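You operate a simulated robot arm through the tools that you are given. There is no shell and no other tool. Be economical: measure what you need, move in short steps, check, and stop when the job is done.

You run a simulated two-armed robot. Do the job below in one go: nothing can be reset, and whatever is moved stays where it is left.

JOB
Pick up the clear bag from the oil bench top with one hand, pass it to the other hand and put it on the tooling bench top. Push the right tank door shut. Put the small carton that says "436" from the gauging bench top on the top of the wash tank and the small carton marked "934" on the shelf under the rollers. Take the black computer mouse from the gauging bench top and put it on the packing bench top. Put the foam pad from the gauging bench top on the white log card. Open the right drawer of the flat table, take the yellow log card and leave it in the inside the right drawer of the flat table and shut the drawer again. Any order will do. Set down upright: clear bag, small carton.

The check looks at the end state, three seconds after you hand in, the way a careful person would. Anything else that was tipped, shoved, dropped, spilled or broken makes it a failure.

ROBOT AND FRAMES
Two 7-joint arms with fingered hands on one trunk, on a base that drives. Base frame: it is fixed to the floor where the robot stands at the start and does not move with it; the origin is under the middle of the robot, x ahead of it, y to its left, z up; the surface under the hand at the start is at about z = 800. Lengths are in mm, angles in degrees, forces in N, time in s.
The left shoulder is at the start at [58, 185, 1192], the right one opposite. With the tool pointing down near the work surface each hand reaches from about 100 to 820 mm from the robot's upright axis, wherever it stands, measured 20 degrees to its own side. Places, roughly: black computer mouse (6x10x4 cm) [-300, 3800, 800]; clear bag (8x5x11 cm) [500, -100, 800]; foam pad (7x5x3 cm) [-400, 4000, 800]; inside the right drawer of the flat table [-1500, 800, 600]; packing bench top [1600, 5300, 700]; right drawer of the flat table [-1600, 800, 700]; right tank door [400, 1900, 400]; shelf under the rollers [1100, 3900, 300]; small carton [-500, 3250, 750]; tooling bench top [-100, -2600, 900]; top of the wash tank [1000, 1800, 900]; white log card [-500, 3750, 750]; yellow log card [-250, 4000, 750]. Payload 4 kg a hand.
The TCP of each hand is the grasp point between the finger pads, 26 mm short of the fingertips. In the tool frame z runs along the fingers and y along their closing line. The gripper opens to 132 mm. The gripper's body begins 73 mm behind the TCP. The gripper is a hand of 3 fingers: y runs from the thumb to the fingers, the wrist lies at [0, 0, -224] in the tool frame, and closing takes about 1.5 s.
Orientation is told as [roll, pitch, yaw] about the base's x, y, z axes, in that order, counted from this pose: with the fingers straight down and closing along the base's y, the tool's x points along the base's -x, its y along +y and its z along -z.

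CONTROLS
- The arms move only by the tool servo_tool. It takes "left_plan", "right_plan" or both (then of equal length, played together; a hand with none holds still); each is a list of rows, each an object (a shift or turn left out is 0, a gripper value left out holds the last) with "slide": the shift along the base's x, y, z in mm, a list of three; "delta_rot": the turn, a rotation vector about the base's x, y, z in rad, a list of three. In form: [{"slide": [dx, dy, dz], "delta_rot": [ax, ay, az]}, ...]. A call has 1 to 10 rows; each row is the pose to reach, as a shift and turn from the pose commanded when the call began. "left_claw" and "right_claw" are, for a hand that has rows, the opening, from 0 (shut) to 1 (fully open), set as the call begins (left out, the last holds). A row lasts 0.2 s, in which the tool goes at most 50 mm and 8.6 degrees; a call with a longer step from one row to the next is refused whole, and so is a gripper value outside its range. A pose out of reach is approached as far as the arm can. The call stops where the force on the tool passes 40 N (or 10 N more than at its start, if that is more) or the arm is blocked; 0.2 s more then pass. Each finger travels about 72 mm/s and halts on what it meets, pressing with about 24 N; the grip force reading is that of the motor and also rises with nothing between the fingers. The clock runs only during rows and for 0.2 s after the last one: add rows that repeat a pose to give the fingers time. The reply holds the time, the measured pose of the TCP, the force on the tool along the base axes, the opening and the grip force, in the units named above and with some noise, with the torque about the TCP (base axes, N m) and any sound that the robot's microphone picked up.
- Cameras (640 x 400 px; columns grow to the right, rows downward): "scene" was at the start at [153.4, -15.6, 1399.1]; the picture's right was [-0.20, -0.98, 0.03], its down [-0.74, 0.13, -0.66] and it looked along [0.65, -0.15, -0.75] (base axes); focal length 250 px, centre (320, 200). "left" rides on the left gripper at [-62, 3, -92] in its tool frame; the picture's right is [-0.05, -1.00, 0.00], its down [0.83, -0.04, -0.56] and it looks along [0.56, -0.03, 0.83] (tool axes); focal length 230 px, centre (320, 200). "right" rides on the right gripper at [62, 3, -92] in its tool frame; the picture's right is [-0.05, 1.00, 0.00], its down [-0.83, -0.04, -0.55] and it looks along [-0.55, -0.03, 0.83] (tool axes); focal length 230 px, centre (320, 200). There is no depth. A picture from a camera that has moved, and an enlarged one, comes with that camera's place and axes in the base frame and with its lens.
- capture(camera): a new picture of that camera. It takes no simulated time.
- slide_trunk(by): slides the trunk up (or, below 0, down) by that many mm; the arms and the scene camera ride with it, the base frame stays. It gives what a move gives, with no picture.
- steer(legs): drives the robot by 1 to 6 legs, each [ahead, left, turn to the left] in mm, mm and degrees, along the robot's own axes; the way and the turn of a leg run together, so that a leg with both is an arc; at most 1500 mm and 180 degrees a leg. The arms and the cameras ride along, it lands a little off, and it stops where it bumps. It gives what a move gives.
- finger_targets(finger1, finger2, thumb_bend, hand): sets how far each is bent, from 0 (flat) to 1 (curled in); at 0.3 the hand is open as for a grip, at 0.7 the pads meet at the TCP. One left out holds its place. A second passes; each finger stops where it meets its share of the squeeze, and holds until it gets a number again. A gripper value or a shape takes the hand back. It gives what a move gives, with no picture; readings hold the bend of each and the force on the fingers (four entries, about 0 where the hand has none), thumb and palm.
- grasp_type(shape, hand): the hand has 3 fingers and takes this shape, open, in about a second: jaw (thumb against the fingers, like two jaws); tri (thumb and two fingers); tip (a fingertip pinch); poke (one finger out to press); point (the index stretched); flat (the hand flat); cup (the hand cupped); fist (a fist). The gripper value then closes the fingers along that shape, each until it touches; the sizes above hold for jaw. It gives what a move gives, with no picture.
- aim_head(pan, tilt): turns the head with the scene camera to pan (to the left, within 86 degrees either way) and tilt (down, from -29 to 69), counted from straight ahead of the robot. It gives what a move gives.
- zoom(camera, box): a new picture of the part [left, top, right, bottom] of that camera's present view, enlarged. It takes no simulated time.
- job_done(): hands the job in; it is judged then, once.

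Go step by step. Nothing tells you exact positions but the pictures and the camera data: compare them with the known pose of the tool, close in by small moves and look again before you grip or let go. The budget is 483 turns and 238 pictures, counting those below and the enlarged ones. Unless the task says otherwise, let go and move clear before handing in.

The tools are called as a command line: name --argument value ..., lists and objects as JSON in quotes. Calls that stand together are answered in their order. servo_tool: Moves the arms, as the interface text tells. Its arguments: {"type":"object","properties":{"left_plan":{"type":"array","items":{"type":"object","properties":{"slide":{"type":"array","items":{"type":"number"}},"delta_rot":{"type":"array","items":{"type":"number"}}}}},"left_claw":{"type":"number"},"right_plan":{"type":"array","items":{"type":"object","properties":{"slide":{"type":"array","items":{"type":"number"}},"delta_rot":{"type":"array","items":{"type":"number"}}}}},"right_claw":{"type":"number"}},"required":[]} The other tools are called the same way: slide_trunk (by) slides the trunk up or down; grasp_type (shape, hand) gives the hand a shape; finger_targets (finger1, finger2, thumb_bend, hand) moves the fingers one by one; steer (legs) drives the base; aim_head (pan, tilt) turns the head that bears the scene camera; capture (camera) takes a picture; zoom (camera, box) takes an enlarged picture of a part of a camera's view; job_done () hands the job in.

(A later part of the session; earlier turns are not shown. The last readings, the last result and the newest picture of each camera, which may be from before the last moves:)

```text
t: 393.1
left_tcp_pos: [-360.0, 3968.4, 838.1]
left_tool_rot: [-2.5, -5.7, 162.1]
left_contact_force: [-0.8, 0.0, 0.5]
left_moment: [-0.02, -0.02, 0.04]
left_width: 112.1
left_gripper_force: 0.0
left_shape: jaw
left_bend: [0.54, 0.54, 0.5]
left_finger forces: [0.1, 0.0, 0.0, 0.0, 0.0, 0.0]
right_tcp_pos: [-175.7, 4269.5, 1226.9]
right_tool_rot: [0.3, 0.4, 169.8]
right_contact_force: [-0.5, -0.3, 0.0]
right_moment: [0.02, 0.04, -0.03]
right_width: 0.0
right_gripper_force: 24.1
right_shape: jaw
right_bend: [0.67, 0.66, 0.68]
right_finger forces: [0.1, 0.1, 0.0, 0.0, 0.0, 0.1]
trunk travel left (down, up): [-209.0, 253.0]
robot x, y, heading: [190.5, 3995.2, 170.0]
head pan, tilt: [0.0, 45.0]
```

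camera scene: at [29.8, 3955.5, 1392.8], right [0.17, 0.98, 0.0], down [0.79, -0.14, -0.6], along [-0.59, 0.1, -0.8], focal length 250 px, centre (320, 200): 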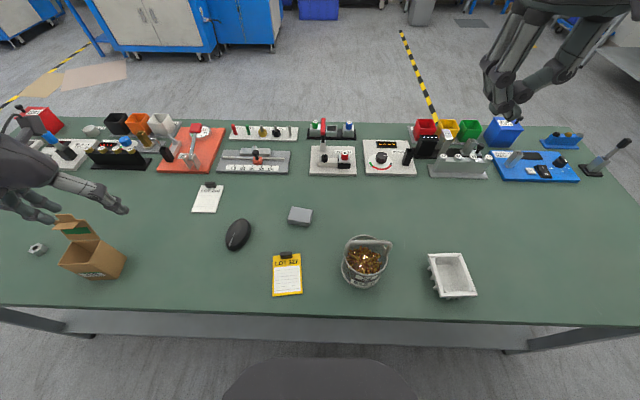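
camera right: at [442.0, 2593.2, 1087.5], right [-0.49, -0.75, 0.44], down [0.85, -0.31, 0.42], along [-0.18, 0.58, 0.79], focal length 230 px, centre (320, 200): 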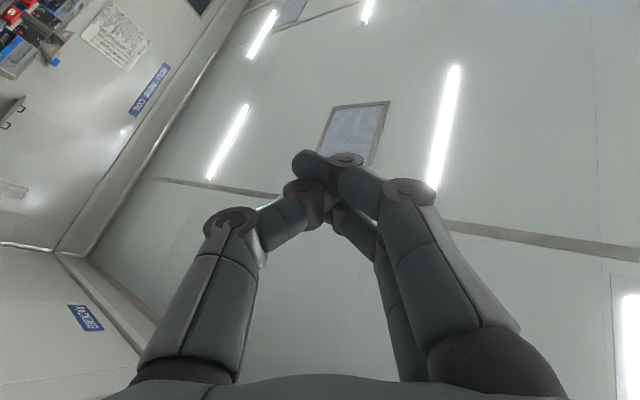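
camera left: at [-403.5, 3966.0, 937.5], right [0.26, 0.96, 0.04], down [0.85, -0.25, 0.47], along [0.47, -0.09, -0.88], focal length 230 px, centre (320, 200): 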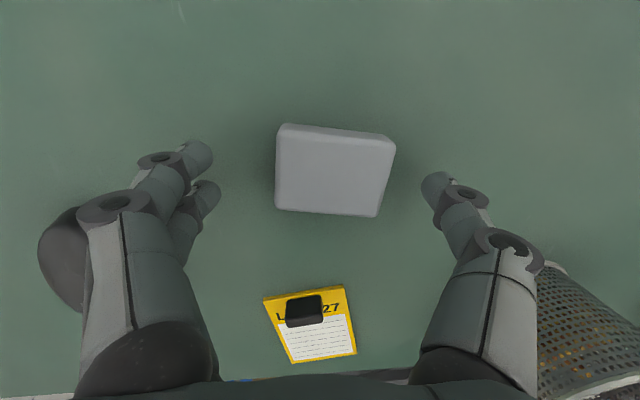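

servo_tool --left_plan '[{"slide": [1, -2, -5]}, {"slide": [1, -2, -5]}, {"slide": [1, -2, -5]}, {"slide": [1, -2, -5]}, {"slide": [1, -2, -5]}, {"slide": [1, -2, -5]}, {"slide": [1, -2, -5]}]' --left_claw 0.0

servo_tool --left_plan '[{"slide": [0, 0, 20]}, {"slide": [0, 0, 60]}, {"slide": [0, 0, 100]}]'

capture --camera "left"

```text
t: 394.7
left_tcp_pos: [-359.9, 3966.6, 831.1]
left_tool_rot: [-2.6, -5.5, 162.1]
left_contact_force: [-0.6, -0.5, 0.4]
left_moment: [-0.04, -0.02, -0.01]
left_width: 55.9
left_gripper_force: 23.8
left_shape: jaw
left_bend: [0.73, 0.73, 0.7]
left_finger forces: [11.0, 10.8, 0.0, 0.1, 21.7, 0.1]
right_tcp_pos: [-176.7, 4269.3, 1227.7]
right_tool_rot: [0.3, 0.3, 169.8]
right_contact_force: [0.1, -0.8, 1.0]
right_moment: [-0.03, -0.03, 0.02]
right_width: 0.0
right_gripper_force: 24.0
right_shape: jaw
right_bend: [0.67, 0.66, 0.68]
right_finger forces: [0.0, 0.0, 0.1, 0.1, 0.0, 0.0]
trunk travel left (down, up): [-209.0, 253.0]
robot x, y, heading: [190.5, 3997.5, 170.0]
head pan, tilt: [0.0, 45.0]
```

```text
t: 395.5
left_tcp_pos: [-360.1, 3965.9, 929.8]
left_tool_rot: [-2.4, -5.5, 161.9]
left_contact_force: [0.3, -0.4, 0.9]
left_moment: [0.01, 0.03, -0.03]
left_width: 56.1
left_gripper_force: 23.9
left_shape: jaw
left_bend: [0.73, 0.73, 0.7]
left_finger forces: [11.0, 10.7, 0.1, 0.1, 21.8, 0.0]
right_tcp_pos: [-173.5, 4269.7, 1227.6]
right_tool_rot: [0.3, 0.4, 169.7]
right_contact_force: [1.1, -0.4, 0.7]
right_moment: [0.0, -0.02, -0.01]
right_width: 0.0
right_gripper_force: 24.3
right_shape: jaw
right_bend: [0.67, 0.66, 0.68]
right_finger forces: [0.1, 0.0, 0.0, 0.1, 0.0, 0.0]
trunk travel left (down, up): [-209.0, 253.0]
robot x, y, heading: [184.8, 3997.5, 170.1]
head pan, tilt: [0.0, 45.0]
```

```text
64 pictures are left
camera left: at [-413.4, 3974.8, 1027.5], right [0.26, 0.96, 0.05], down [0.84, -0.25, 0.47], along [0.47, -0.08, -0.88], focal length 230 px, centre (320, 200)
```

left: 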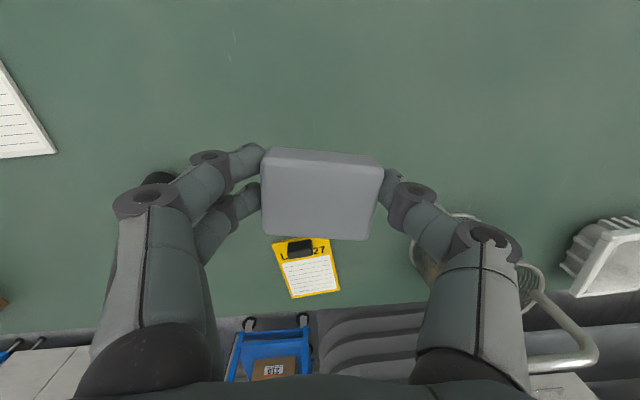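

servo_tool --left_plan '[{"slide": [-15, -42, 20]}, {"slide": [-30, -84, 20]}, {"slide": [-45, -126, 20]}, {"slide": [-60, -168, 20]}, {"slide": [-75, -208, 20]}, {"slide": [-88, -242, 10]}, {"slide": [-98, -262, 0]}]'

capture --camera "left"

```text
t: 397.1
left_tcp_pos: [-458.4, 3703.5, 931.8]
left_tool_rot: [-2.5, -5.5, 162.2]
left_contact_force: [0.0, 0.2, 0.1]
left_moment: [-0.01, 0.0, 0.0]
left_width: 56.2
left_gripper_force: 23.9
left_shape: jaw
left_bend: [0.73, 0.73, 0.7]
left_finger forces: [11.1, 10.6, 0.0, 0.0, 21.7, 0.1]
right_tcp_pos: [-176.9, 4269.5, 1226.8]
right_tool_rot: [0.2, 0.3, 169.9]
right_contact_force: [-0.1, -0.6, 0.2]
right_moment: [0.01, -0.02, 0.0]
right_width: 0.0
right_gripper_force: 24.2
right_shape: jaw
right_bend: [0.67, 0.66, 0.68]
right_finger forces: [0.0, 0.0, 0.0, 0.0, 0.0, 0.1]
trunk travel left (down, up): [-209.0, 253.0]
robot x, y, heading: [189.1, 3995.4, 170.1]
head pan, tilt: [0.0, 45.0]
```

```text
63 pictures are left
camera left: at [-509.9, 3712.0, 1030.9], right [0.26, 0.96, 0.05], down [0.84, -0.25, 0.47], along [0.47, -0.08, -0.88], focal length 230 px, centre (320, 200)
```

left: 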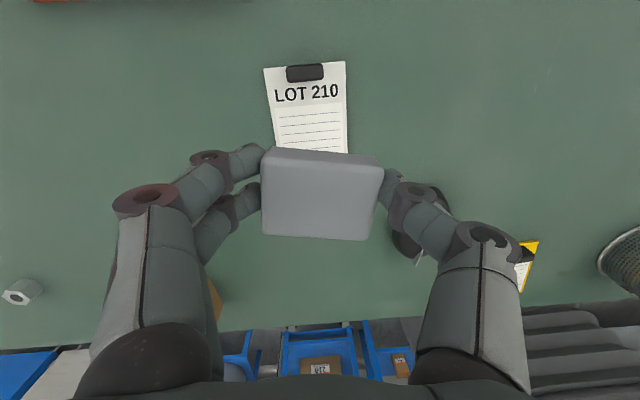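

servo_tool --left_plan '[{"slide": [2, -2, -40]}, {"slide": [2, -2, -75]}, {"slide": [2, -2, -88]}, {"slide": [2, -2, -92]}, {"slide": [2, -2, -95]}, {"slide": [2, -2, -97]}]'

servo_tool --left_plan '[{"slide": [0, 0, 0]}, {"slide": [0, 0, 0]}, {"slide": [0, 0, 0]}, {"slide": [0, 0, 0]}, {"slide": [0, 0, 0]}]' --left_claw 0.85

servo_tool --left_plan '[{"slide": [0, 0, 30]}, {"slide": [0, 0, 75]}, {"slide": [0, 0, 120]}, {"slide": [0, 0, 165]}]'

capture --camera "left"

```text
t: 398.5
left_tcp_pos: [-455.3, 3702.6, 835.3]
left_tool_rot: [-2.5, -5.8, 162.2]
left_contact_force: [-1.1, -0.2, 4.7]
left_moment: [-0.11, 0.03, 0.01]
left_width: 56.0
left_gripper_force: 23.9
left_shape: jaw
left_bend: [0.73, 0.73, 0.7]
left_finger forces: [11.6, 11.5, 0.0, 0.0, 22.4, 0.0]
right_tcp_pos: [-174.4, 4270.4, 1228.4]
right_tool_rot: [0.3, 0.3, 169.8]
right_contact_force: [0.6, 1.0, 0.3]
right_moment: [-0.03, 0.02, -0.01]
right_width: 0.0
right_gripper_force: 24.3
right_shape: jaw
right_bend: [0.67, 0.66, 0.68]
right_finger forces: [0.1, 0.0, 0.0, 0.0, 0.0, 0.0]
trunk travel left (down, up): [-209.0, 253.0]
robot x, y, heading: [190.9, 3994.2, 170.3]
head pan, tilt: [0.0, 45.0]
```

```text
t: 399.7
left_tcp_pos: [-453.9, 3701.4, 833.2]
left_tool_rot: [-2.4, -5.7, 162.0]
left_contact_force: [0.4, 0.2, -0.4]
left_moment: [0.02, 0.0, -0.01]
left_width: 112.3
left_gripper_force: 0.0
left_shape: jaw
left_bend: [0.54, 0.54, 0.5]
left_finger forces: [0.0, 0.1, 0.0, 0.1, 0.0, 0.1]
right_tcp_pos: [-175.5, 4268.8, 1227.1]
right_tool_rot: [0.3, 0.4, 169.8]
right_contact_force: [-0.7, -0.8, 0.1]
right_moment: [0.03, 0.01, 0.0]
right_width: 0.0
right_gripper_force: 24.0
right_shape: jaw
right_bend: [0.67, 0.66, 0.68]
right_finger forces: [0.1, 0.0, 0.1, 0.0, 0.0, 0.0]
trunk travel left (down, up): [-209.0, 253.0]
robot x, y, heading: [190.6, 3994.4, 170.3]
head pan, tilt: [0.0, 45.0]
```

```text
t: 400.7
left_tcp_pos: [-454.5, 3706.1, 998.2]
left_tool_rot: [-2.4, -5.7, 162.1]
left_contact_force: [0.4, -0.9, -0.1]
left_moment: [-0.03, 0.01, 0.0]
left_width: 112.1
left_gripper_force: 0.0
left_shape: jaw
left_bend: [0.54, 0.54, 0.5]
left_finger forces: [0.1, 0.0, 0.0, 0.0, 0.1, 0.1]
right_tcp_pos: [-174.8, 4270.0, 1227.6]
right_tool_rot: [0.3, 0.3, 169.7]
right_contact_force: [0.4, -0.7, 0.7]
right_moment: [0.0, 0.01, 0.06]
right_width: 0.0
right_gripper_force: 23.7
right_shape: jaw
right_bend: [0.67, 0.66, 0.68]
right_finger forces: [0.1, 0.0, 0.0, 0.0, 0.0, 0.1]
trunk travel left (down, up): [-209.0, 253.0]
robot x, y, heading: [188.9, 3993.6, 170.2]
head pan, tilt: [0.0, 45.0]
```

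```text
62 pictures are left
camera left: at [-506.3, 3714.2, 1096.5], right [0.26, 0.96, 0.05], down [0.84, -0.25, 0.47], along [0.47, -0.08, -0.88], focal length 230 px, centre (320, 200)
```

left: 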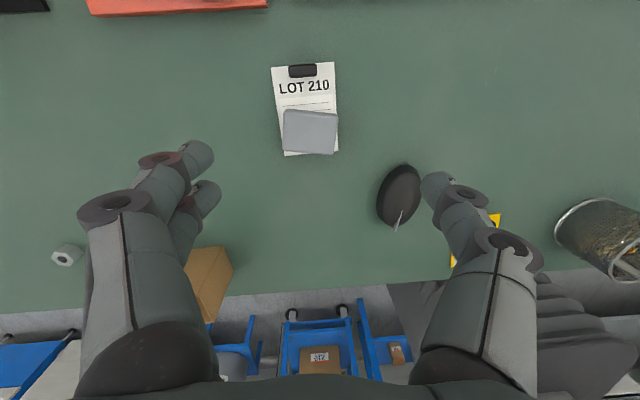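

Foam is on the white card. Now the mouse.

servo_tool --left_plan '[{"slide": [40, 28, 0]}, {"slide": [80, 58, 0]}, {"slide": [122, 90, 0]}, {"slide": [122, 90, -40]}, {"slide": [122, 90, -80]}]'

capture --camera "left"

```text
refused: row 3 steps farther than a row can; nothing moved
```

```text
61 pictures are left
camera left: at [-506.3, 3714.2, 1096.5], right [0.26, 0.96, 0.05], down [0.84, -0.25, 0.47], along [0.47, -0.08, -0.88], focal length 230 px, centre (320, 200)
```

left: 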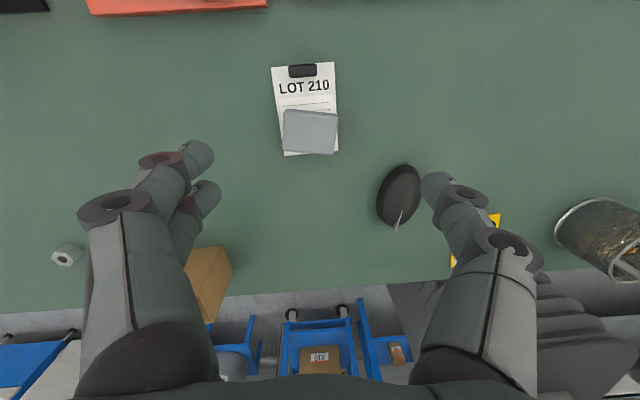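

servo_tool --left_plan '[{"slide": [35, 26, 0]}, {"slide": [70, 52, 0]}, {"slide": [105, 78, 0]}, {"slide": [122, 90, -30]}, {"slide": [122, 90, -75]}]'

capture --camera "left"

```text
t: 401.9
left_tcp_pos: [-332.5, 3793.0, 924.3]
left_tool_rot: [-2.5, -5.6, 162.2]
left_contact_force: [-0.3, 0.2, -0.1]
left_moment: [-0.01, 0.01, 0.0]
left_width: 112.2
left_gripper_force: 0.0
left_shape: jaw
left_bend: [0.54, 0.54, 0.5]
left_finger forces: [0.0, 0.0, 0.0, 0.0, 0.1, 0.0]
right_tcp_pos: [-178.8, 4268.8, 1227.4]
right_tool_rot: [0.3, 0.3, 169.8]
right_contact_force: [-0.5, 0.6, -0.6]
right_moment: [-0.01, -0.04, -0.03]
right_width: 0.0
right_gripper_force: 23.3
right_shape: jaw
right_bend: [0.67, 0.66, 0.68]
right_finger forces: [0.0, 0.0, 0.1, 0.1, 0.0, 0.1]
trunk travel left (down, up): [-209.0, 253.0]
robot x, y, heading: [189.6, 3994.7, 170.0]
head pan, tilt: [0.0, 45.0]
```

```text
60 pictures are left
camera left: at [-384.5, 3801.1, 1021.9], right [0.26, 0.96, 0.05], down [0.84, -0.25, 0.47], along [0.47, -0.08, -0.88], focal length 230 px, centre (320, 200)
```

left: 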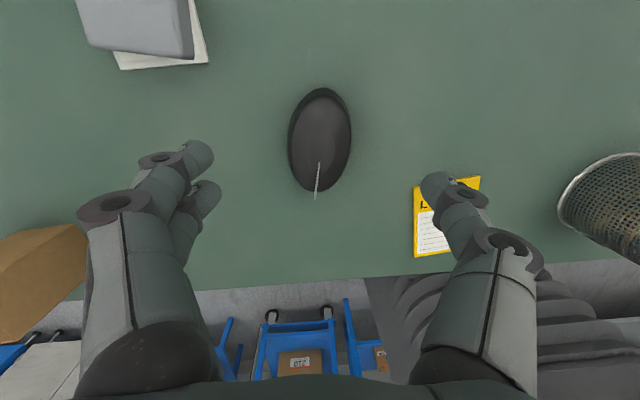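

servo_tool --left_plan '[{"slide": [-1, 4, -40]}, {"slide": [-1, 4, -75]}, {"slide": [-1, 4, -89]}, {"slide": [-1, 4, -89]}]'

servo_tool --left_plan '[{"slide": [0, 0, 0]}, {"slide": [0, 0, 0]}, {"slide": [0, 0, 0]}, {"slide": [0, 0, 0]}, {"slide": [0, 0, 0]}, {"slide": [0, 0, 0]}]' --left_claw 0.0

servo_tool --left_plan '[{"slide": [0, 0, 20]}, {"slide": [0, 0, 60]}, {"slide": [0, 0, 100]}, {"slide": [0, 0, 145]}]'

capture --camera "left"

```text
t: 402.9
left_tcp_pos: [-333.2, 3797.1, 835.0]
left_tool_rot: [-2.4, -5.5, 162.1]
left_contact_force: [-0.6, -0.4, -0.4]
left_moment: [0.0, -0.01, 0.01]
left_width: 112.0
left_gripper_force: 0.0
left_shape: jaw
left_bend: [0.54, 0.54, 0.5]
left_finger forces: [0.0, 0.1, 0.0, 0.0, 0.0, 0.1]
right_tcp_pos: [-176.0, 4269.4, 1228.5]
right_tool_rot: [0.4, 0.3, 169.7]
right_contact_force: [-1.0, 0.7, -0.4]
right_moment: [-0.02, 0.0, 0.02]
right_width: 0.0
right_gripper_force: 24.0
right_shape: jaw
right_bend: [0.67, 0.66, 0.68]
right_finger forces: [0.0, 0.0, 0.0, 0.0, 0.0, 0.0]
trunk travel left (down, up): [-209.0, 253.0]
robot x, y, heading: [186.3, 3994.9, 170.1]
head pan, tilt: [0.0, 45.0]
```

```text
t: 404.3
left_tcp_pos: [-333.4, 3797.2, 835.1]
left_tool_rot: [-2.5, -5.6, 162.1]
left_contact_force: [-0.5, 1.1, 1.0]
left_moment: [-0.03, 0.0, -0.01]
left_width: 46.0
left_gripper_force: 24.7
left_shape: jaw
left_bend: [0.74, 0.74, 0.7]
left_finger forces: [10.4, 10.4, 0.0, 0.0, 21.1, 0.0]
right_tcp_pos: [-175.4, 4269.9, 1227.3]
right_tool_rot: [0.2, 0.3, 169.9]
right_contact_force: [-0.9, -0.3, 0.2]
right_moment: [-0.03, -0.01, -0.01]
right_width: 0.0
right_gripper_force: 24.0
right_shape: jaw
right_bend: [0.67, 0.66, 0.68]
right_finger forces: [0.1, 0.1, 0.1, 0.0, 0.0, 0.0]
trunk travel left (down, up): [-209.0, 253.0]
robot x, y, heading: [188.8, 3994.9, 169.9]
head pan, tilt: [0.0, 45.0]
```

```text
t: 405.3
left_tcp_pos: [-334.2, 3795.2, 980.5]
left_tool_rot: [-2.5, -5.8, 162.1]
left_contact_force: [-0.7, -0.1, -0.5]
left_moment: [0.02, 0.01, -0.02]
left_width: 45.9
left_gripper_force: 24.0
left_shape: jaw
left_bend: [0.74, 0.73, 0.7]
left_finger forces: [10.2, 10.1, 0.0, 0.0, 21.0, 0.0]
right_tcp_pos: [-175.1, 4270.4, 1227.8]
right_tool_rot: [0.4, 0.4, 169.8]
right_contact_force: [-0.6, 0.7, 0.1]
right_moment: [0.01, 0.01, 0.03]
right_width: 0.0
right_gripper_force: 24.8
right_shape: jaw
right_bend: [0.67, 0.66, 0.68]
right_finger forces: [0.1, 0.0, 0.0, 0.0, 0.1, 0.0]
trunk travel left (down, up): [-209.0, 253.0]
robot x, y, heading: [188.5, 3997.3, 170.0]
head pan, tilt: [0.0, 45.0]
```

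```text
59 pictures are left
camera left: at [-386.4, 3803.4, 1079.2], right [0.26, 0.96, 0.05], down [0.84, -0.25, 0.47], along [0.47, -0.08, -0.88], focal length 230 px, centre (320, 200)
```

left: 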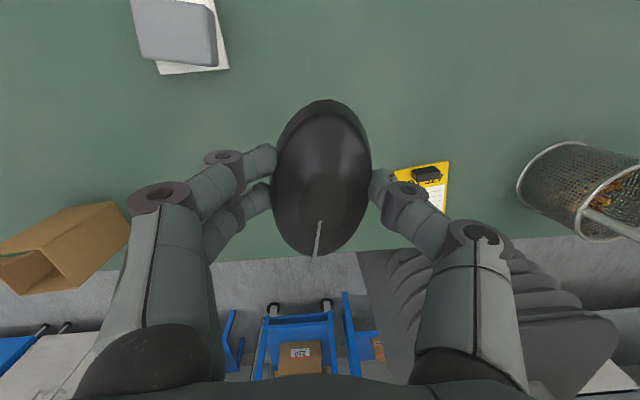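

Mouse is held. I'll take the yellow card with the right hand on the same stop: raise the left, shift over and position the right hand above the card's clip.

servo_tool --left_plan '[{"slide": [20, 0, 40]}, {"slide": [40, 0, 85]}, {"slide": [60, 0, 130]}]'

steer --legs '[[0, 250, 0]]'

servo_tool --right_plan '[{"slide": [0, -20, -45]}, {"slide": [-5, -40, -90]}, {"slide": [-10, -60, -135]}, {"slide": [-15, -80, -180]}, {"slide": [-20, -95, -225]}, {"slide": [-25, -105, -265]}, {"slide": [-25, -105, -290]}]' --right_claw 0.5

capture --camera "right"

```text
t: 406.1
left_tcp_pos: [-273.4, 3795.1, 1111.5]
left_tool_rot: [-2.5, -5.7, 162.1]
left_contact_force: [0.6, 0.3, -1.6]
left_moment: [-0.01, 0.01, -0.03]
left_width: 45.8
left_gripper_force: 23.8
left_shape: jaw
left_bend: [0.74, 0.73, 0.7]
left_finger forces: [10.2, 10.0, 0.0, 0.1, 20.9, 0.0]
right_tcp_pos: [-175.3, 4269.0, 1227.9]
right_tool_rot: [0.3, 0.3, 169.8]
right_contact_force: [0.4, -0.2, 0.2]
right_moment: [-0.03, 0.0, 0.02]
right_width: 0.1
right_gripper_force: 24.3
right_shape: jaw
right_bend: [0.67, 0.66, 0.68]
right_finger forces: [0.0, 0.0, 0.0, 0.1, 0.0, 0.0]
trunk travel left (down, up): [-209.0, 253.0]
robot x, y, heading: [186.8, 3995.7, 170.0]
head pan, tilt: [0.0, 45.0]
```

```text
t: 407.9
left_tcp_pos: [-317.6, 3558.6, 1112.2]
left_tool_rot: [-2.5, -5.7, 161.9]
left_contact_force: [-0.1, -0.4, -0.8]
left_moment: [-0.01, 0.02, 0.0]
left_width: 45.8
left_gripper_force: 24.0
left_shape: jaw
left_bend: [0.74, 0.73, 0.7]
left_finger forces: [10.3, 10.1, 0.0, 0.0, 20.8, 0.0]
right_tcp_pos: [-217.7, 4032.2, 1227.5]
right_tool_rot: [0.3, 0.3, 169.5]
right_contact_force: [-0.5, 0.6, -0.3]
right_moment: [0.03, -0.02, 0.01]
right_width: 0.0
right_gripper_force: 24.3
right_shape: jaw
right_bend: [0.67, 0.66, 0.68]
right_finger forces: [0.0, 0.0, 0.0, 0.1, 0.1, 0.1]
trunk travel left (down, up): [-209.0, 253.0]
robot x, y, heading: [145.1, 3760.5, 169.5]
head pan, tilt: [0.0, 45.0]
```

```text
t: 409.5
left_tcp_pos: [-318.9, 3561.2, 1111.4]
left_tool_rot: [-2.5, -5.6, 161.8]
left_contact_force: [-0.1, -0.5, -0.8]
left_moment: [0.01, 0.04, 0.0]
left_width: 45.8
left_gripper_force: 24.0
left_shape: jaw
left_bend: [0.74, 0.73, 0.7]
left_finger forces: [10.4, 10.0, 0.0, 0.1, 20.8, 0.0]
right_tcp_pos: [-245.5, 3929.5, 937.0]
right_tool_rot: [0.4, 0.2, 169.4]
right_contact_force: [-0.2, 0.3, -0.8]
right_moment: [0.02, 0.0, 0.01]
right_width: 65.6
right_gripper_force: 0.1
right_shape: jaw
right_bend: [0.73, 0.73, 0.7]
right_finger forces: [0.1, 0.0, 0.0, 0.1, 0.0, 0.0]
trunk travel left (down, up): [-209.0, 253.0]
robot x, y, heading: [146.5, 3755.8, 169.6]
head pan, tilt: [0.0, 45.0]
```

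```text
58 pictures are left
camera right: at [-185.9, 3916.2, 1029.1], right [-0.23, -0.97, 0.01], down [-0.81, 0.2, 0.55], along [-0.54, 0.12, -0.83], focal length 230 px, centre (320, 200)
```

right: 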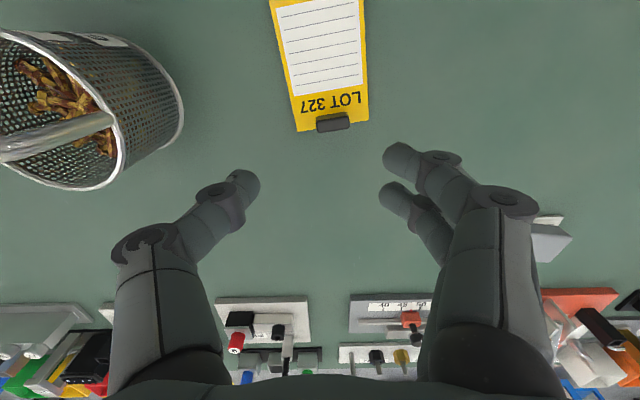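

servo_tool --right_plan '[{"slide": [0, -8, -30], "delta_rot": [0, 0, 0.05]}, {"slide": [-1, -14, -65], "delta_rot": [0, 0, 0.1]}, {"slide": [-1, -14, -90], "delta_rot": [0, 0, 0.1]}, {"slide": [-1, -14, -100], "delta_rot": [0, 0, 0.1]}, {"slide": [-1, -14, -105], "delta_rot": [0, 0, 0.1]}]' --right_claw 0.42

capture --camera "right"

```text
t: 410.7
left_tcp_pos: [-316.8, 3558.0, 1110.6]
left_tool_rot: [-2.6, -5.6, 161.7]
left_contact_force: [-0.5, 0.0, -0.5]
left_moment: [0.01, -0.01, 0.02]
left_width: 45.7
left_gripper_force: 23.9
left_shape: jaw
left_bend: [0.74, 0.73, 0.7]
left_finger forces: [10.2, 10.2, 0.1, 0.1, 21.0, 0.0]
right_tcp_pos: [-240.6, 3920.3, 836.0]
right_tool_rot: [0.5, 0.3, 175.2]
right_contact_force: [-0.9, 0.7, 0.4]
right_moment: [0.0, 0.03, -0.03]
right_width: 56.0
right_gripper_force: 0.0
right_shape: jaw
right_bend: [0.73, 0.73, 0.7]
right_finger forces: [0.0, 0.0, 0.1, 0.0, 0.0, 0.1]
right hand out of reach, approached as far as the arm can: row 4, 5
trunk travel left (down, up): [-209.0, 253.0]
robot x, y, heading: [145.2, 3756.6, 170.0]
head pan, tilt: [0.0, 45.0]
```

```text
57 pictures are left
camera right: at [-180.5, 3912.8, 928.8], right [-0.14, -0.99, 0.01], down [-0.83, 0.12, 0.55], along [-0.55, 0.07, -0.83], focal length 230 px, centre (320, 200)
```

right: 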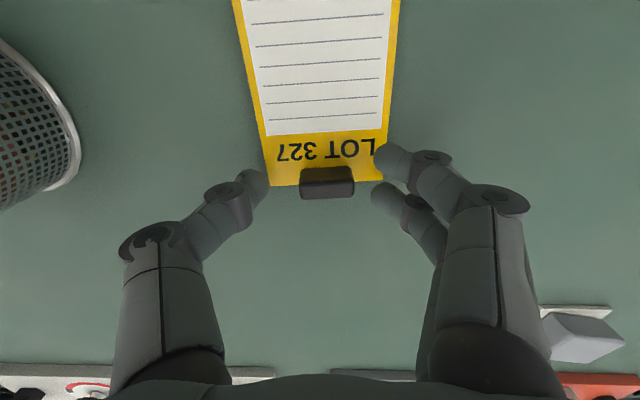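

slide_trunk --by -12

servo_tool --right_plan '[{"slide": [-6, -3, 0]}, {"slide": [-6, -3, -3]}, {"slide": [-6, -3, -3]}]'

```text
t: 411.2
left_tcp_pos: [-315.2, 3558.9, 1100.3]
left_tool_rot: [-2.5, -5.5, 161.9]
left_contact_force: [-0.7, 0.1, -0.3]
left_moment: [-0.03, 0.02, -0.01]
left_width: 45.9
left_gripper_force: 24.3
left_shape: jaw
left_bend: [0.74, 0.73, 0.7]
left_finger forces: [10.3, 10.2, 0.1, 0.1, 20.9, 0.1]
right_tcp_pos: [-241.0, 3915.6, 829.5]
right_tool_rot: [1.0, 0.2, 175.3]
right_contact_force: [5.6, 0.5, 18.7]
right_moment: [-0.58, -0.14, 0.19]
right_width: 55.2
right_gripper_force: 0.1
right_shape: jaw
right_bend: [0.75, 0.75, 0.7]
right_finger forces: [9.0, 9.3, 0.0, 0.0, 1.3, 0.0]
trunk travel left (down, up): [-198.0, 263.0]
robot x, y, heading: [146.4, 3758.1, 169.9]
head pan, tilt: [0.0, 45.0]
stopped: the force on the tool passed its limit at 45 N (the readings are from after the stop); the commanded pose is now the measured one
```

```text
t: 412.0
left_tcp_pos: [-315.4, 3559.8, 1099.5]
left_tool_rot: [-2.5, -5.7, 161.9]
left_contact_force: [-0.2, 0.7, -1.8]
left_moment: [0.0, 0.01, 0.02]
left_width: 45.7
left_gripper_force: 24.3
left_shape: jaw
left_bend: [0.74, 0.73, 0.7]
left_finger forces: [10.2, 10.1, 0.0, 0.0, 20.9, 0.1]
right_tcp_pos: [-246.3, 3914.5, 828.1]
right_tool_rot: [1.1, 0.1, 175.2]
right_contact_force: [1.7, -0.8, 36.4]
right_moment: [-0.61, -0.27, -0.03]
right_width: 57.0
right_gripper_force: 0.0
right_shape: jaw
right_bend: [0.77, 0.73, 0.7]
right_finger forces: [26.0, 1.7, 0.0, 0.1, 9.2, 0.0]
trunk travel left (down, up): [-198.0, 263.0]
robot x, y, heading: [147.5, 3755.9, 169.7]
head pan, tilt: [0.0, 45.0]
```

servo_tool --right_plan '[{"slide": [0, 0, 2]}, {"slide": [0, 0, 3]}, {"slide": [0, 0, 3]}]'

servo_tool --right_plan '[{"slide": [0, 0, 0]}, {"slide": [0, 0, 0]}, {"slide": [0, 0, 0]}, {"slide": [0, 0, 0]}, {"slide": [0, 0, 0]}, {"slide": [0, 0, 0]}]' --right_claw 0.0

capture --camera "right"

```text
t: 412.8
left_tcp_pos: [-317.6, 3559.2, 1099.2]
left_tool_rot: [-2.6, -5.6, 161.8]
left_contact_force: [0.2, 0.3, 0.1]
left_moment: [-0.01, 0.02, 0.02]
left_width: 45.8
left_gripper_force: 23.9
left_shape: jaw
left_bend: [0.74, 0.73, 0.7]
left_finger forces: [10.2, 10.0, 0.0, 0.1, 20.9, 0.1]
right_tcp_pos: [-245.9, 3914.1, 829.4]
right_tool_rot: [1.0, 0.2, 175.2]
right_contact_force: [-0.4, 0.5, 20.1]
right_moment: [-0.43, -0.12, -0.04]
right_width: 56.7
right_gripper_force: 0.1
right_shape: jaw
right_bend: [0.77, 0.73, 0.7]
right_finger forces: [16.5, 0.2, 0.0, 0.0, 3.6, 0.0]
trunk travel left (down, up): [-198.0, 263.0]
robot x, y, heading: [146.4, 3758.0, 169.6]
head pan, tilt: [0.0, 45.0]
```

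```text
t: 414.2
left_tcp_pos: [-316.4, 3559.6, 1099.2]
left_tool_rot: [-2.6, -5.5, 161.8]
left_contact_force: [-0.3, 0.0, -0.8]
left_moment: [0.0, 0.0, -0.01]
left_width: 45.9
left_gripper_force: 23.9
left_shape: jaw
left_bend: [0.74, 0.73, 0.7]
left_finger forces: [10.3, 10.1, 0.1, 0.0, 20.9, 0.0]
right_tcp_pos: [-247.5, 3914.6, 829.7]
right_tool_rot: [0.9, 0.2, 175.2]
right_contact_force: [1.2, 6.7, 17.7]
right_moment: [0.52, -0.01, 0.04]
right_width: 42.4
right_gripper_force: 24.3
right_shape: jaw
right_bend: [0.77, 0.72, 0.7]
right_finger forces: [1.3, 15.9, 0.0, 0.0, 31.2, 0.0]
trunk travel left (down, up): [-198.0, 263.0]
robot x, y, heading: [142.3, 3755.7, 169.8]
head pan, tilt: [0.0, 45.0]
```

```text
56 pictures are left
camera right: at [-185.9, 3908.7, 921.6], right [-0.13, -0.99, 0.02], down [-0.83, 0.12, 0.55], along [-0.55, 0.06, -0.83], focal length 230 px, centre (320, 200)
```

right: 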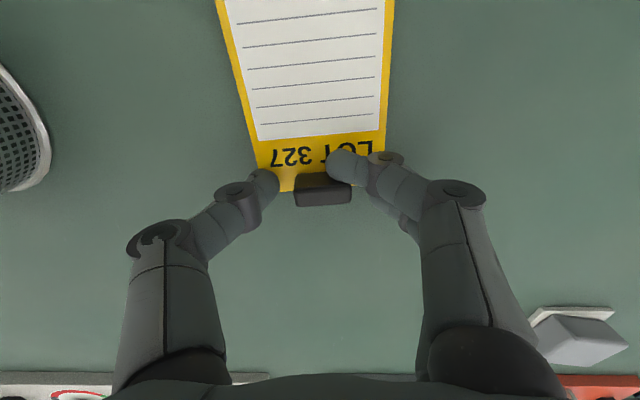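

servo_tool --right_plan '[{"slide": [0, 0, 1]}, {"slide": [0, 0, 2]}, {"slide": [-5, 2, 5]}, {"slide": [-5, 2, 5]}]' --right_claw 0.45

servo_tool --right_plan '[{"slide": [0, 0, 0]}, {"slide": [0, 0, 0]}, {"slide": [0, 0, 0]}, {"slide": [0, 0, 0]}, {"slide": [0, 0, 0]}, {"slide": [0, 0, 0]}]' --right_claw 0.0

capture --camera "right"

```text
t: 415.2
left_tcp_pos: [-318.2, 3558.8, 1097.7]
left_tool_rot: [-2.6, -5.5, 161.9]
left_contact_force: [-0.3, -0.6, -1.2]
left_moment: [0.01, 0.02, -0.03]
left_width: 46.1
left_gripper_force: 23.6
left_shape: jaw
left_bend: [0.74, 0.73, 0.7]
left_finger forces: [10.3, 10.1, 0.0, 0.1, 20.9, 0.1]
right_tcp_pos: [-253.3, 3915.3, 833.8]
right_tool_rot: [0.9, 0.2, 175.2]
right_contact_force: [-0.5, 0.4, 0.5]
right_moment: [-0.01, 0.01, -0.04]
right_width: 58.9
right_gripper_force: 0.0
right_shape: jaw
right_bend: [0.73, 0.73, 0.7]
right_finger forces: [0.0, 0.0, 0.1, 0.0, 0.1, 0.0]
trunk travel left (down, up): [-198.0, 263.0]
robot x, y, heading: [147.8, 3756.9, 169.5]
head pan, tilt: [0.0, 45.0]
```

```text
t: 416.6
left_tcp_pos: [-317.6, 3558.6, 1098.5]
left_tool_rot: [-2.4, -5.4, 161.9]
left_contact_force: [0.1, 0.1, -0.9]
left_moment: [-0.02, 0.03, -0.01]
left_width: 45.7
left_gripper_force: 24.4
left_shape: jaw
left_bend: [0.74, 0.73, 0.7]
left_finger forces: [10.3, 10.2, 0.0, 0.1, 20.9, 0.1]
right_tcp_pos: [-253.5, 3914.6, 834.6]
right_tool_rot: [0.8, 0.3, 175.3]
right_contact_force: [-1.2, -0.5, 0.9]
right_moment: [-0.01, -0.01, -0.02]
right_width: 12.8
right_gripper_force: 24.1
right_shape: jaw
right_bend: [0.72, 0.67, 0.71]
right_finger forces: [15.7, 0.1, 0.1, 0.0, 19.0, 0.1]
trunk travel left (down, up): [-198.0, 263.0]
robot x, y, heading: [142.1, 3757.0, 169.7]
head pan, tilt: [0.0, 45.0]
```

```text
55 pictures are left
camera right: at [-192.1, 3909.1, 926.1], right [-0.13, -0.99, 0.01], down [-0.83, 0.12, 0.55], along [-0.55, 0.06, -0.83], focal length 230 px, centre (320, 200)
```

right: 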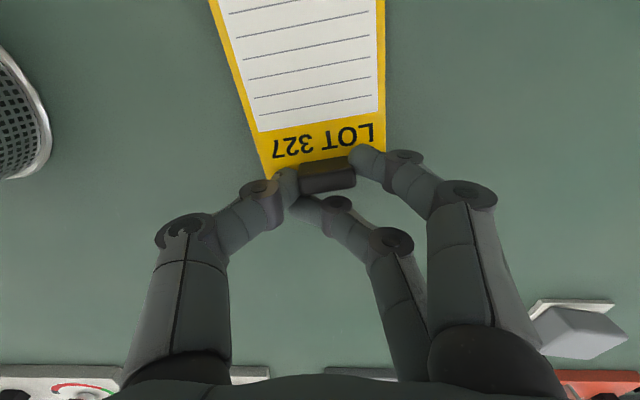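

Clip is held between one finger and the thumb. Lifting gently to test.

servo_tool --right_plan '[{"slide": [0, 0, 8]}, {"slide": [0, 0, 20]}, {"slide": [0, 0, 40]}, {"slide": [0, 0, 80]}, {"slide": [0, 0, 120]}]'

capture --camera "right"

```text
t: 417.8
left_tcp_pos: [-318.1, 3557.6, 1099.0]
left_tool_rot: [-2.5, -5.5, 161.9]
left_contact_force: [0.2, -0.1, -1.0]
left_moment: [-0.01, 0.0, 0.0]
left_width: 46.0
left_gripper_force: 24.5
left_shape: jaw
left_bend: [0.74, 0.73, 0.7]
left_finger forces: [10.3, 10.1, 0.1, 0.1, 20.8, 0.1]
right_tcp_pos: [-251.7, 3915.9, 952.9]
right_tool_rot: [0.7, 0.3, 175.2]
right_contact_force: [-0.5, 0.1, -1.2]
right_moment: [0.04, 0.01, 0.01]
right_width: 12.0
right_gripper_force: 24.0
right_shape: jaw
right_bend: [0.72, 0.67, 0.71]
right_finger forces: [15.2, 0.1, 0.0, 0.0, 19.8, 0.0]
trunk travel left (down, up): [-198.0, 263.0]
robot x, y, heading: [147.5, 3756.8, 170.0]
head pan, tilt: [0.0, 45.0]
```

```text
54 pictures are left
camera right: at [-191.1, 3909.7, 1046.3], right [-0.13, -0.99, 0.01], down [-0.83, 0.12, 0.55], along [-0.55, 0.06, -0.83], focal length 230 px, centre (320, 200)
```

right: 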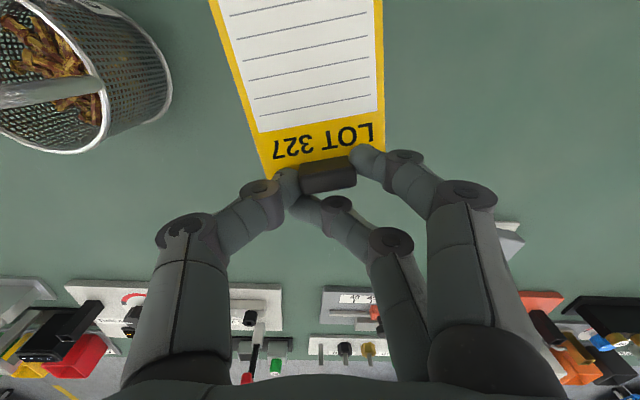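

The yellow card is up. Now to the packing bench with the mouse.

servo_tool --right_plan '[{"slide": [10, 0, 45]}, {"slide": [20, 0, 90]}, {"slide": [30, 0, 135]}, {"slide": [40, 0, 170]}]'

steer --legs '[[0, 0, -178], [60, 780, -3]]'

aim_head --pan 10 --tilt 28

capture --camera "scene"

```text
t: 418.8
left_tcp_pos: [-316.8, 3558.6, 1100.5]
left_tool_rot: [-2.5, -5.5, 161.8]
left_contact_force: [0.7, -0.2, -0.2]
left_moment: [0.01, 0.03, -0.03]
left_width: 45.9
left_gripper_force: 23.8
left_shape: jaw
left_bend: [0.74, 0.73, 0.7]
left_finger forces: [10.2, 10.0, 0.0, 0.1, 20.8, 0.0]
right_tcp_pos: [-205.4, 3916.9, 1125.1]
right_tool_rot: [0.8, 0.3, 175.4]
right_contact_force: [-0.4, 0.3, -0.7]
right_moment: [0.03, 0.02, -0.01]
right_width: 12.7
right_gripper_force: 24.2
right_shape: jaw
right_bend: [0.72, 0.67, 0.71]
right_finger forces: [15.3, 0.0, 0.1, 0.1, 19.8, 0.0]
trunk travel left (down, up): [-198.0, 263.0]
robot x, y, heading: [148.3, 3755.4, 169.7]
head pan, tilt: [0.0, 45.0]
```

```text
t: 428.2
left_tcp_pos: [569.1, 4391.2, 1098.0]
left_tool_rot: [-2.6, -5.4, 0.6]
left_contact_force: [-0.3, 0.5, -0.5]
left_moment: [-0.04, -0.02, 0.01]
left_width: 45.2
left_gripper_force: 23.8
left_shape: jaw
left_bend: [0.74, 0.73, 0.7]
left_finger forces: [10.2, 10.2, 0.1, 0.0, 20.5, 0.0]
right_tcp_pos: [579.0, 4016.9, 1124.8]
right_tool_rot: [0.8, 0.3, 14.0]
right_contact_force: [0.4, 1.0, -0.8]
right_moment: [-0.06, -0.02, 0.0]
right_width: 11.9
right_gripper_force: 23.8
right_shape: jaw
right_bend: [0.72, 0.67, 0.71]
right_finger forces: [15.0, 0.0, 0.0, 0.1, 19.8, 0.1]
trunk travel left (down, up): [-198.0, 263.0]
robot x, y, heading: [188.6, 4052.3, 8.7]
head pan, tilt: [0.0, 45.0]
stopped in leg 2: the robot was blocked; the commanded pose is now the measured one
```

```text
t: 429.0
left_tcp_pos: [567.9, 4388.4, 1099.2]
left_tool_rot: [-2.3, -5.5, 0.5]
left_contact_force: [0.0, 0.1, -1.8]
left_moment: [0.01, 0.0, -0.01]
left_width: 45.4
left_gripper_force: 24.2
left_shape: jaw
left_bend: [0.74, 0.73, 0.7]
left_finger forces: [10.2, 10.0, 0.1, 0.1, 20.6, 0.0]
right_tcp_pos: [578.4, 4016.2, 1125.0]
right_tool_rot: [0.9, 0.3, 14.0]
right_contact_force: [0.2, 0.2, 0.7]
right_moment: [-0.02, -0.02, 0.01]
right_width: 12.3
right_gripper_force: 24.3
right_shape: jaw
right_bend: [0.72, 0.67, 0.71]
right_finger forces: [14.9, 0.0, 0.0, 0.1, 19.8, 0.1]
trunk travel left (down, up): [-198.0, 263.0]
robot x, y, heading: [187.5, 4053.8, 8.5]
head pan, tilt: [10.0, 28.0]
```

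```text
53 pictures are left
camera scene: at [369.0, 4098.4, 1383.6], right [0.31, -0.95, -0.03], down [-0.59, -0.17, -0.79], along [0.74, 0.27, -0.62], focal length 250 px, centre (320, 200)
```

scene: 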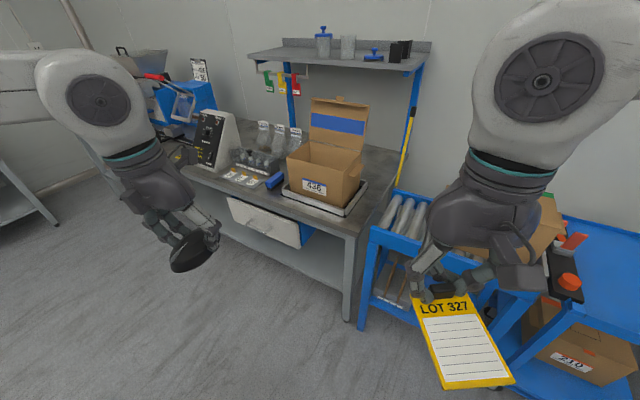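

steer --legs '[[200, 0, -20], [0, 560, 0]]'

aim_head --pan 15 --tilt 32

capture --camera "scene"

```text
t: 433.5
left_tcp_pos: [972.2, 4799.2, 1099.0]
left_tool_rot: [-2.4, -5.6, -19.2]
left_contact_force: [-0.3, -0.5, -0.8]
left_moment: [-0.01, 0.03, 0.01]
left_width: 45.4
left_gripper_force: 23.8
left_shape: jaw
left_bend: [0.74, 0.73, 0.7]
left_finger forces: [10.3, 10.0, 0.0, 0.0, 20.5, 0.0]
right_tcp_pos: [854.7, 4442.7, 1125.1]
right_tool_rot: [0.9, 0.3, -5.7]
right_contact_force: [-0.8, 0.3, -0.6]
right_moment: [-0.01, -0.02, 0.01]
right_width: 12.4
right_gripper_force: 24.2
right_shape: jaw
right_bend: [0.72, 0.67, 0.71]
right_finger forces: [14.9, 0.0, 0.0, 0.1, 19.8, 0.1]
trunk travel left (down, up): [-198.0, 263.0]
robot x, y, heading: [505.0, 4613.6, -11.2]
head pan, tilt: [10.0, 28.0]
```

```text
t: 434.1
left_tcp_pos: [972.6, 4800.5, 1099.0]
left_tool_rot: [-2.6, -5.5, -19.1]
left_contact_force: [-0.1, 0.6, -0.6]
left_moment: [-0.02, 0.0, -0.01]
left_width: 45.3
left_gripper_force: 23.9
left_shape: jaw
left_bend: [0.74, 0.73, 0.7]
left_finger forces: [10.1, 10.0, 0.1, 0.1, 20.5, 0.1]
right_tcp_pos: [855.5, 4444.0, 1125.1]
right_tool_rot: [0.9, 0.3, -5.7]
right_contact_force: [-0.3, 0.2, -0.5]
right_moment: [-0.01, -0.02, 0.01]
right_width: 12.5
right_gripper_force: 24.4
right_shape: jaw
right_bend: [0.72, 0.67, 0.71]
right_finger forces: [15.0, 0.1, 0.1, 0.0, 19.9, 0.0]
trunk travel left (down, up): [-198.0, 263.0]
robot x, y, heading: [507.6, 4611.7, -11.4]
head pan, tilt: [15.0, 32.0]
```

```text
52 pictures are left
camera scene: at [682.6, 4601.3, 1378.1], right [0.06, -1.0, -0.05], down [-0.67, -0.01, -0.74], along [0.74, 0.08, -0.67], focal length 250 px, centre (320, 200)
```

scene: 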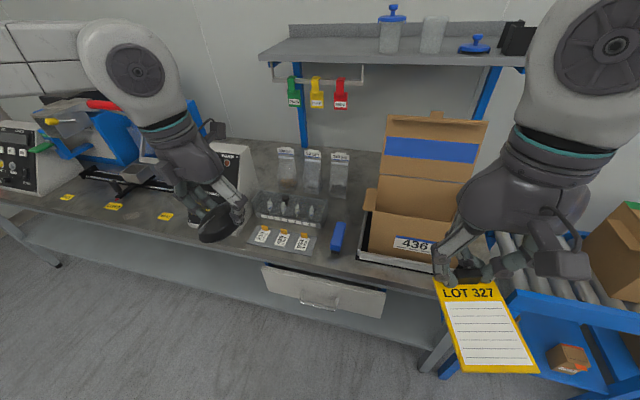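

zoom --camera "scene" --box '[60, 140, 400, 310]'

```text
1.88 times, centred on (230, 225) of scene
camera zoom: at [682.6, 4601.3, 1378.1], right [0.06, -1.0, -0.05], down [-0.67, -0.01, -0.74], along [0.74, 0.08, -0.67], focal length 471 px, centre (489, 153)
```

zoom: 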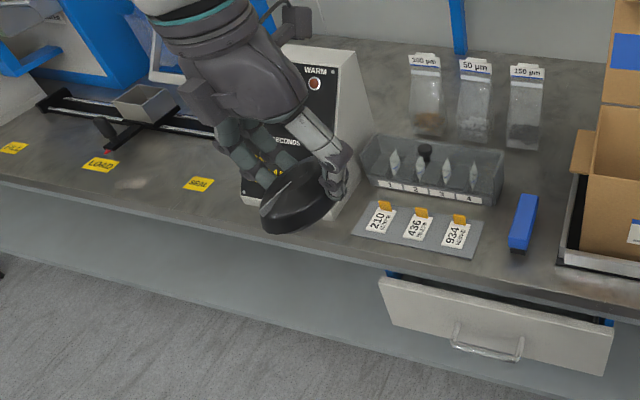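

There's a clear strip of bench top further left between the "LOAD" and "SEAL" stickers. Moving there.

steer --legs '[[140, 530, 0]]'

aim_head --pan 20 --tilt 42

capture --camera "scene"

capture --camera "left"

```text
t: 437.4
left_tcp_pos: [1215.4, 5308.0, 1099.1]
left_tool_rot: [-2.2, -5.5, -19.3]
left_contact_force: [0.7, -0.6, -1.2]
left_moment: [0.03, -0.01, 0.05]
left_width: 45.2
left_gripper_force: 24.2
left_shape: jaw
left_bend: [0.74, 0.73, 0.7]
left_finger forces: [10.2, 10.0, 0.0, 0.0, 20.5, 0.1]
right_tcp_pos: [1098.4, 4951.5, 1123.9]
right_tool_rot: [0.9, 0.3, -5.9]
right_contact_force: [0.2, 0.4, -0.3]
right_moment: [0.01, -0.02, -0.02]
right_width: 12.4
right_gripper_force: 23.9
right_shape: jaw
right_bend: [0.72, 0.67, 0.71]
right_finger forces: [14.9, 0.0, 0.0, 0.0, 19.7, 0.1]
trunk travel left (down, up): [-198.0, 263.0]
robot x, y, heading: [749.5, 5117.0, -11.5]
head pan, tilt: [15.0, 32.0]
```

```text
t: 438.1
left_tcp_pos: [1214.7, 5307.4, 1098.4]
left_tool_rot: [-2.4, -5.4, -19.4]
left_contact_force: [0.3, -0.4, -1.4]
left_moment: [-0.06, 0.0, -0.02]
left_width: 45.4
left_gripper_force: 24.3
left_shape: jaw
left_bend: [0.74, 0.73, 0.7]
left_finger forces: [10.2, 9.9, 0.0, 0.0, 20.6, 0.0]
right_tcp_pos: [1097.6, 4953.8, 1126.0]
right_tool_rot: [0.9, 0.3, -5.9]
right_contact_force: [-0.2, 0.8, -0.6]
right_moment: [0.04, -0.02, 0.02]
right_width: 12.3
right_gripper_force: 24.0
right_shape: jaw
right_bend: [0.72, 0.67, 0.71]
right_finger forces: [14.9, 0.0, 0.0, 0.0, 19.8, 0.0]
trunk travel left (down, up): [-198.0, 263.0]
robot x, y, heading: [749.5, 5119.4, -11.4]
head pan, tilt: [20.0, 42.0]
```

```text
50 pictures are left
camera scene: at [917.1, 5117.7, 1364.6], right [0.14, -0.99, -0.06], down [-0.78, -0.08, -0.62], along [0.61, 0.14, -0.78], focal length 250 px, centre (320, 200)
```

scene: 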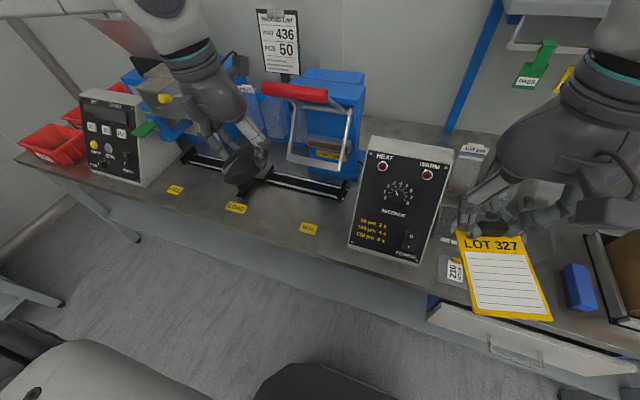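

```text
49 pictures are left
camera left: at [1266.7, 5296.1, 1196.9], right [-0.29, -0.96, 0.05], down [-0.84, 0.27, 0.47], along [-0.47, 0.1, -0.88], focal length 230 px, centre (320, 200)
```

left: 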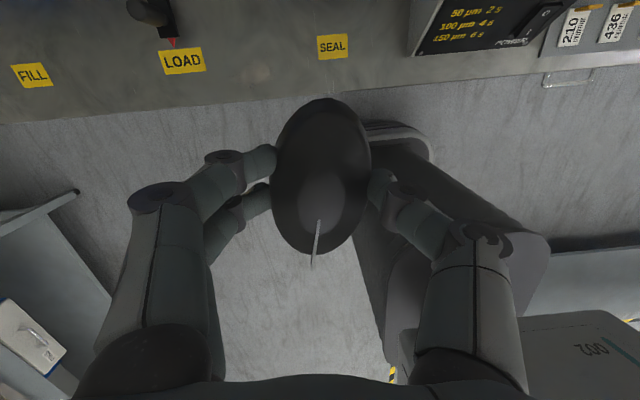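

servo_tool --left_plan '[{"slide": [30, 20, 0]}, {"slide": [60, 40, 0]}, {"slide": [100, 66, -10]}, {"slide": [100, 66, -55]}, {"slide": [100, 66, -100]}, {"slide": [100, 66, -145]}, {"slide": [100, 66, -190]}, {"slide": [100, 66, -235]}, {"slide": [100, 66, -250]}]'

capture --camera "left"

```text
t: 440.1
left_tcp_pos: [1314.3, 5373.5, 849.8]
left_tool_rot: [-2.4, -5.4, -19.4]
left_contact_force: [-0.3, -0.5, -1.0]
left_moment: [0.02, -0.01, 0.01]
left_width: 45.4
left_gripper_force: 23.7
left_shape: jaw
left_bend: [0.74, 0.73, 0.7]
left_finger forces: [10.2, 9.9, 0.1, 0.0, 20.4, 0.0]
right_tcp_pos: [1097.6, 4953.3, 1125.0]
right_tool_rot: [0.9, 0.3, -5.9]
right_contact_force: [0.5, -0.3, -0.8]
right_moment: [-0.04, -0.03, 0.0]
right_width: 12.5
right_gripper_force: 24.2
right_shape: jaw
right_bend: [0.72, 0.67, 0.71]
right_finger forces: [14.9, 0.1, 0.0, 0.0, 19.8, 0.0]
trunk travel left (down, up): [-198.0, 263.0]
robot x, y, heading: [749.2, 5124.1, -11.3]
head pan, tilt: [20.0, 42.0]
```

```text
48 pictures are left
camera left: at [1365.2, 5361.2, 947.8], right [-0.29, -0.96, 0.05], down [-0.84, 0.27, 0.47], along [-0.47, 0.1, -0.88], focal length 230 px, centre (320, 200)
```

left: 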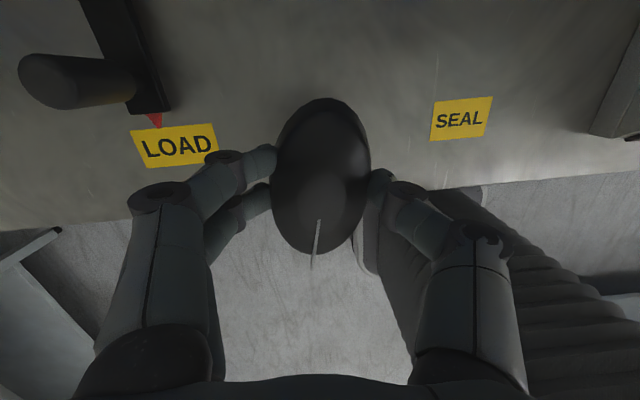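

servo_tool --left_plan '[{"slide": [20, -4, -10]}, {"slide": [38, -8, -35]}, {"slide": [38, -8, -55]}, {"slide": [38, -8, -62]}, {"slide": [38, -8, -67]}, {"slide": [38, -8, -72]}, {"slide": [38, -8, -77]}, {"slide": [38, -8, -82]}, {"slide": [38, -8, -87]}, {"slide": [38, -8, -92]}]'

capture --camera "left"

```text
t: 442.0
left_tcp_pos: [1356.1, 5364.1, 773.4]
left_tool_rot: [-2.4, -6.2, -19.2]
left_contact_force: [-5.3, 3.0, 29.1]
left_moment: [0.24, 0.06, 0.08]
left_width: 48.0
left_gripper_force: 23.9
left_shape: jaw
left_bend: [0.75, 0.75, 0.71]
left_finger forces: [14.6, 15.7, 0.0, 0.0, 28.0, 0.1]
right_tcp_pos: [1095.6, 4952.6, 1125.5]
right_tool_rot: [0.9, 0.2, -5.8]
right_contact_force: [0.1, 0.5, 0.2]
right_moment: [-0.01, 0.0, 0.0]
right_width: 12.4
right_gripper_force: 23.9
right_shape: jaw
right_bend: [0.72, 0.67, 0.71]
right_finger forces: [14.9, 0.0, 0.0, 0.1, 19.7, 0.1]
trunk travel left (down, up): [-198.0, 263.0]
robot x, y, heading: [747.2, 5119.7, -11.6]
head pan, tilt: [20.0, 42.0]
stopped in row 9 (left hand): the force on the tool passed its limit at 44 N (the readings are from after the stop); the commanded pose is now the measured one
```

```text
47 pictures are left
camera left: at [1405.8, 5352.1, 872.4], right [-0.28, -0.96, 0.05], down [-0.84, 0.27, 0.46], along [-0.46, 0.09, -0.89], focal length 230 px, centre (320, 200)
```

left: 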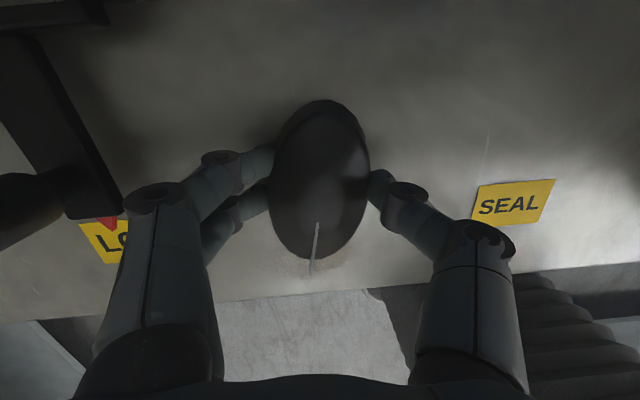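

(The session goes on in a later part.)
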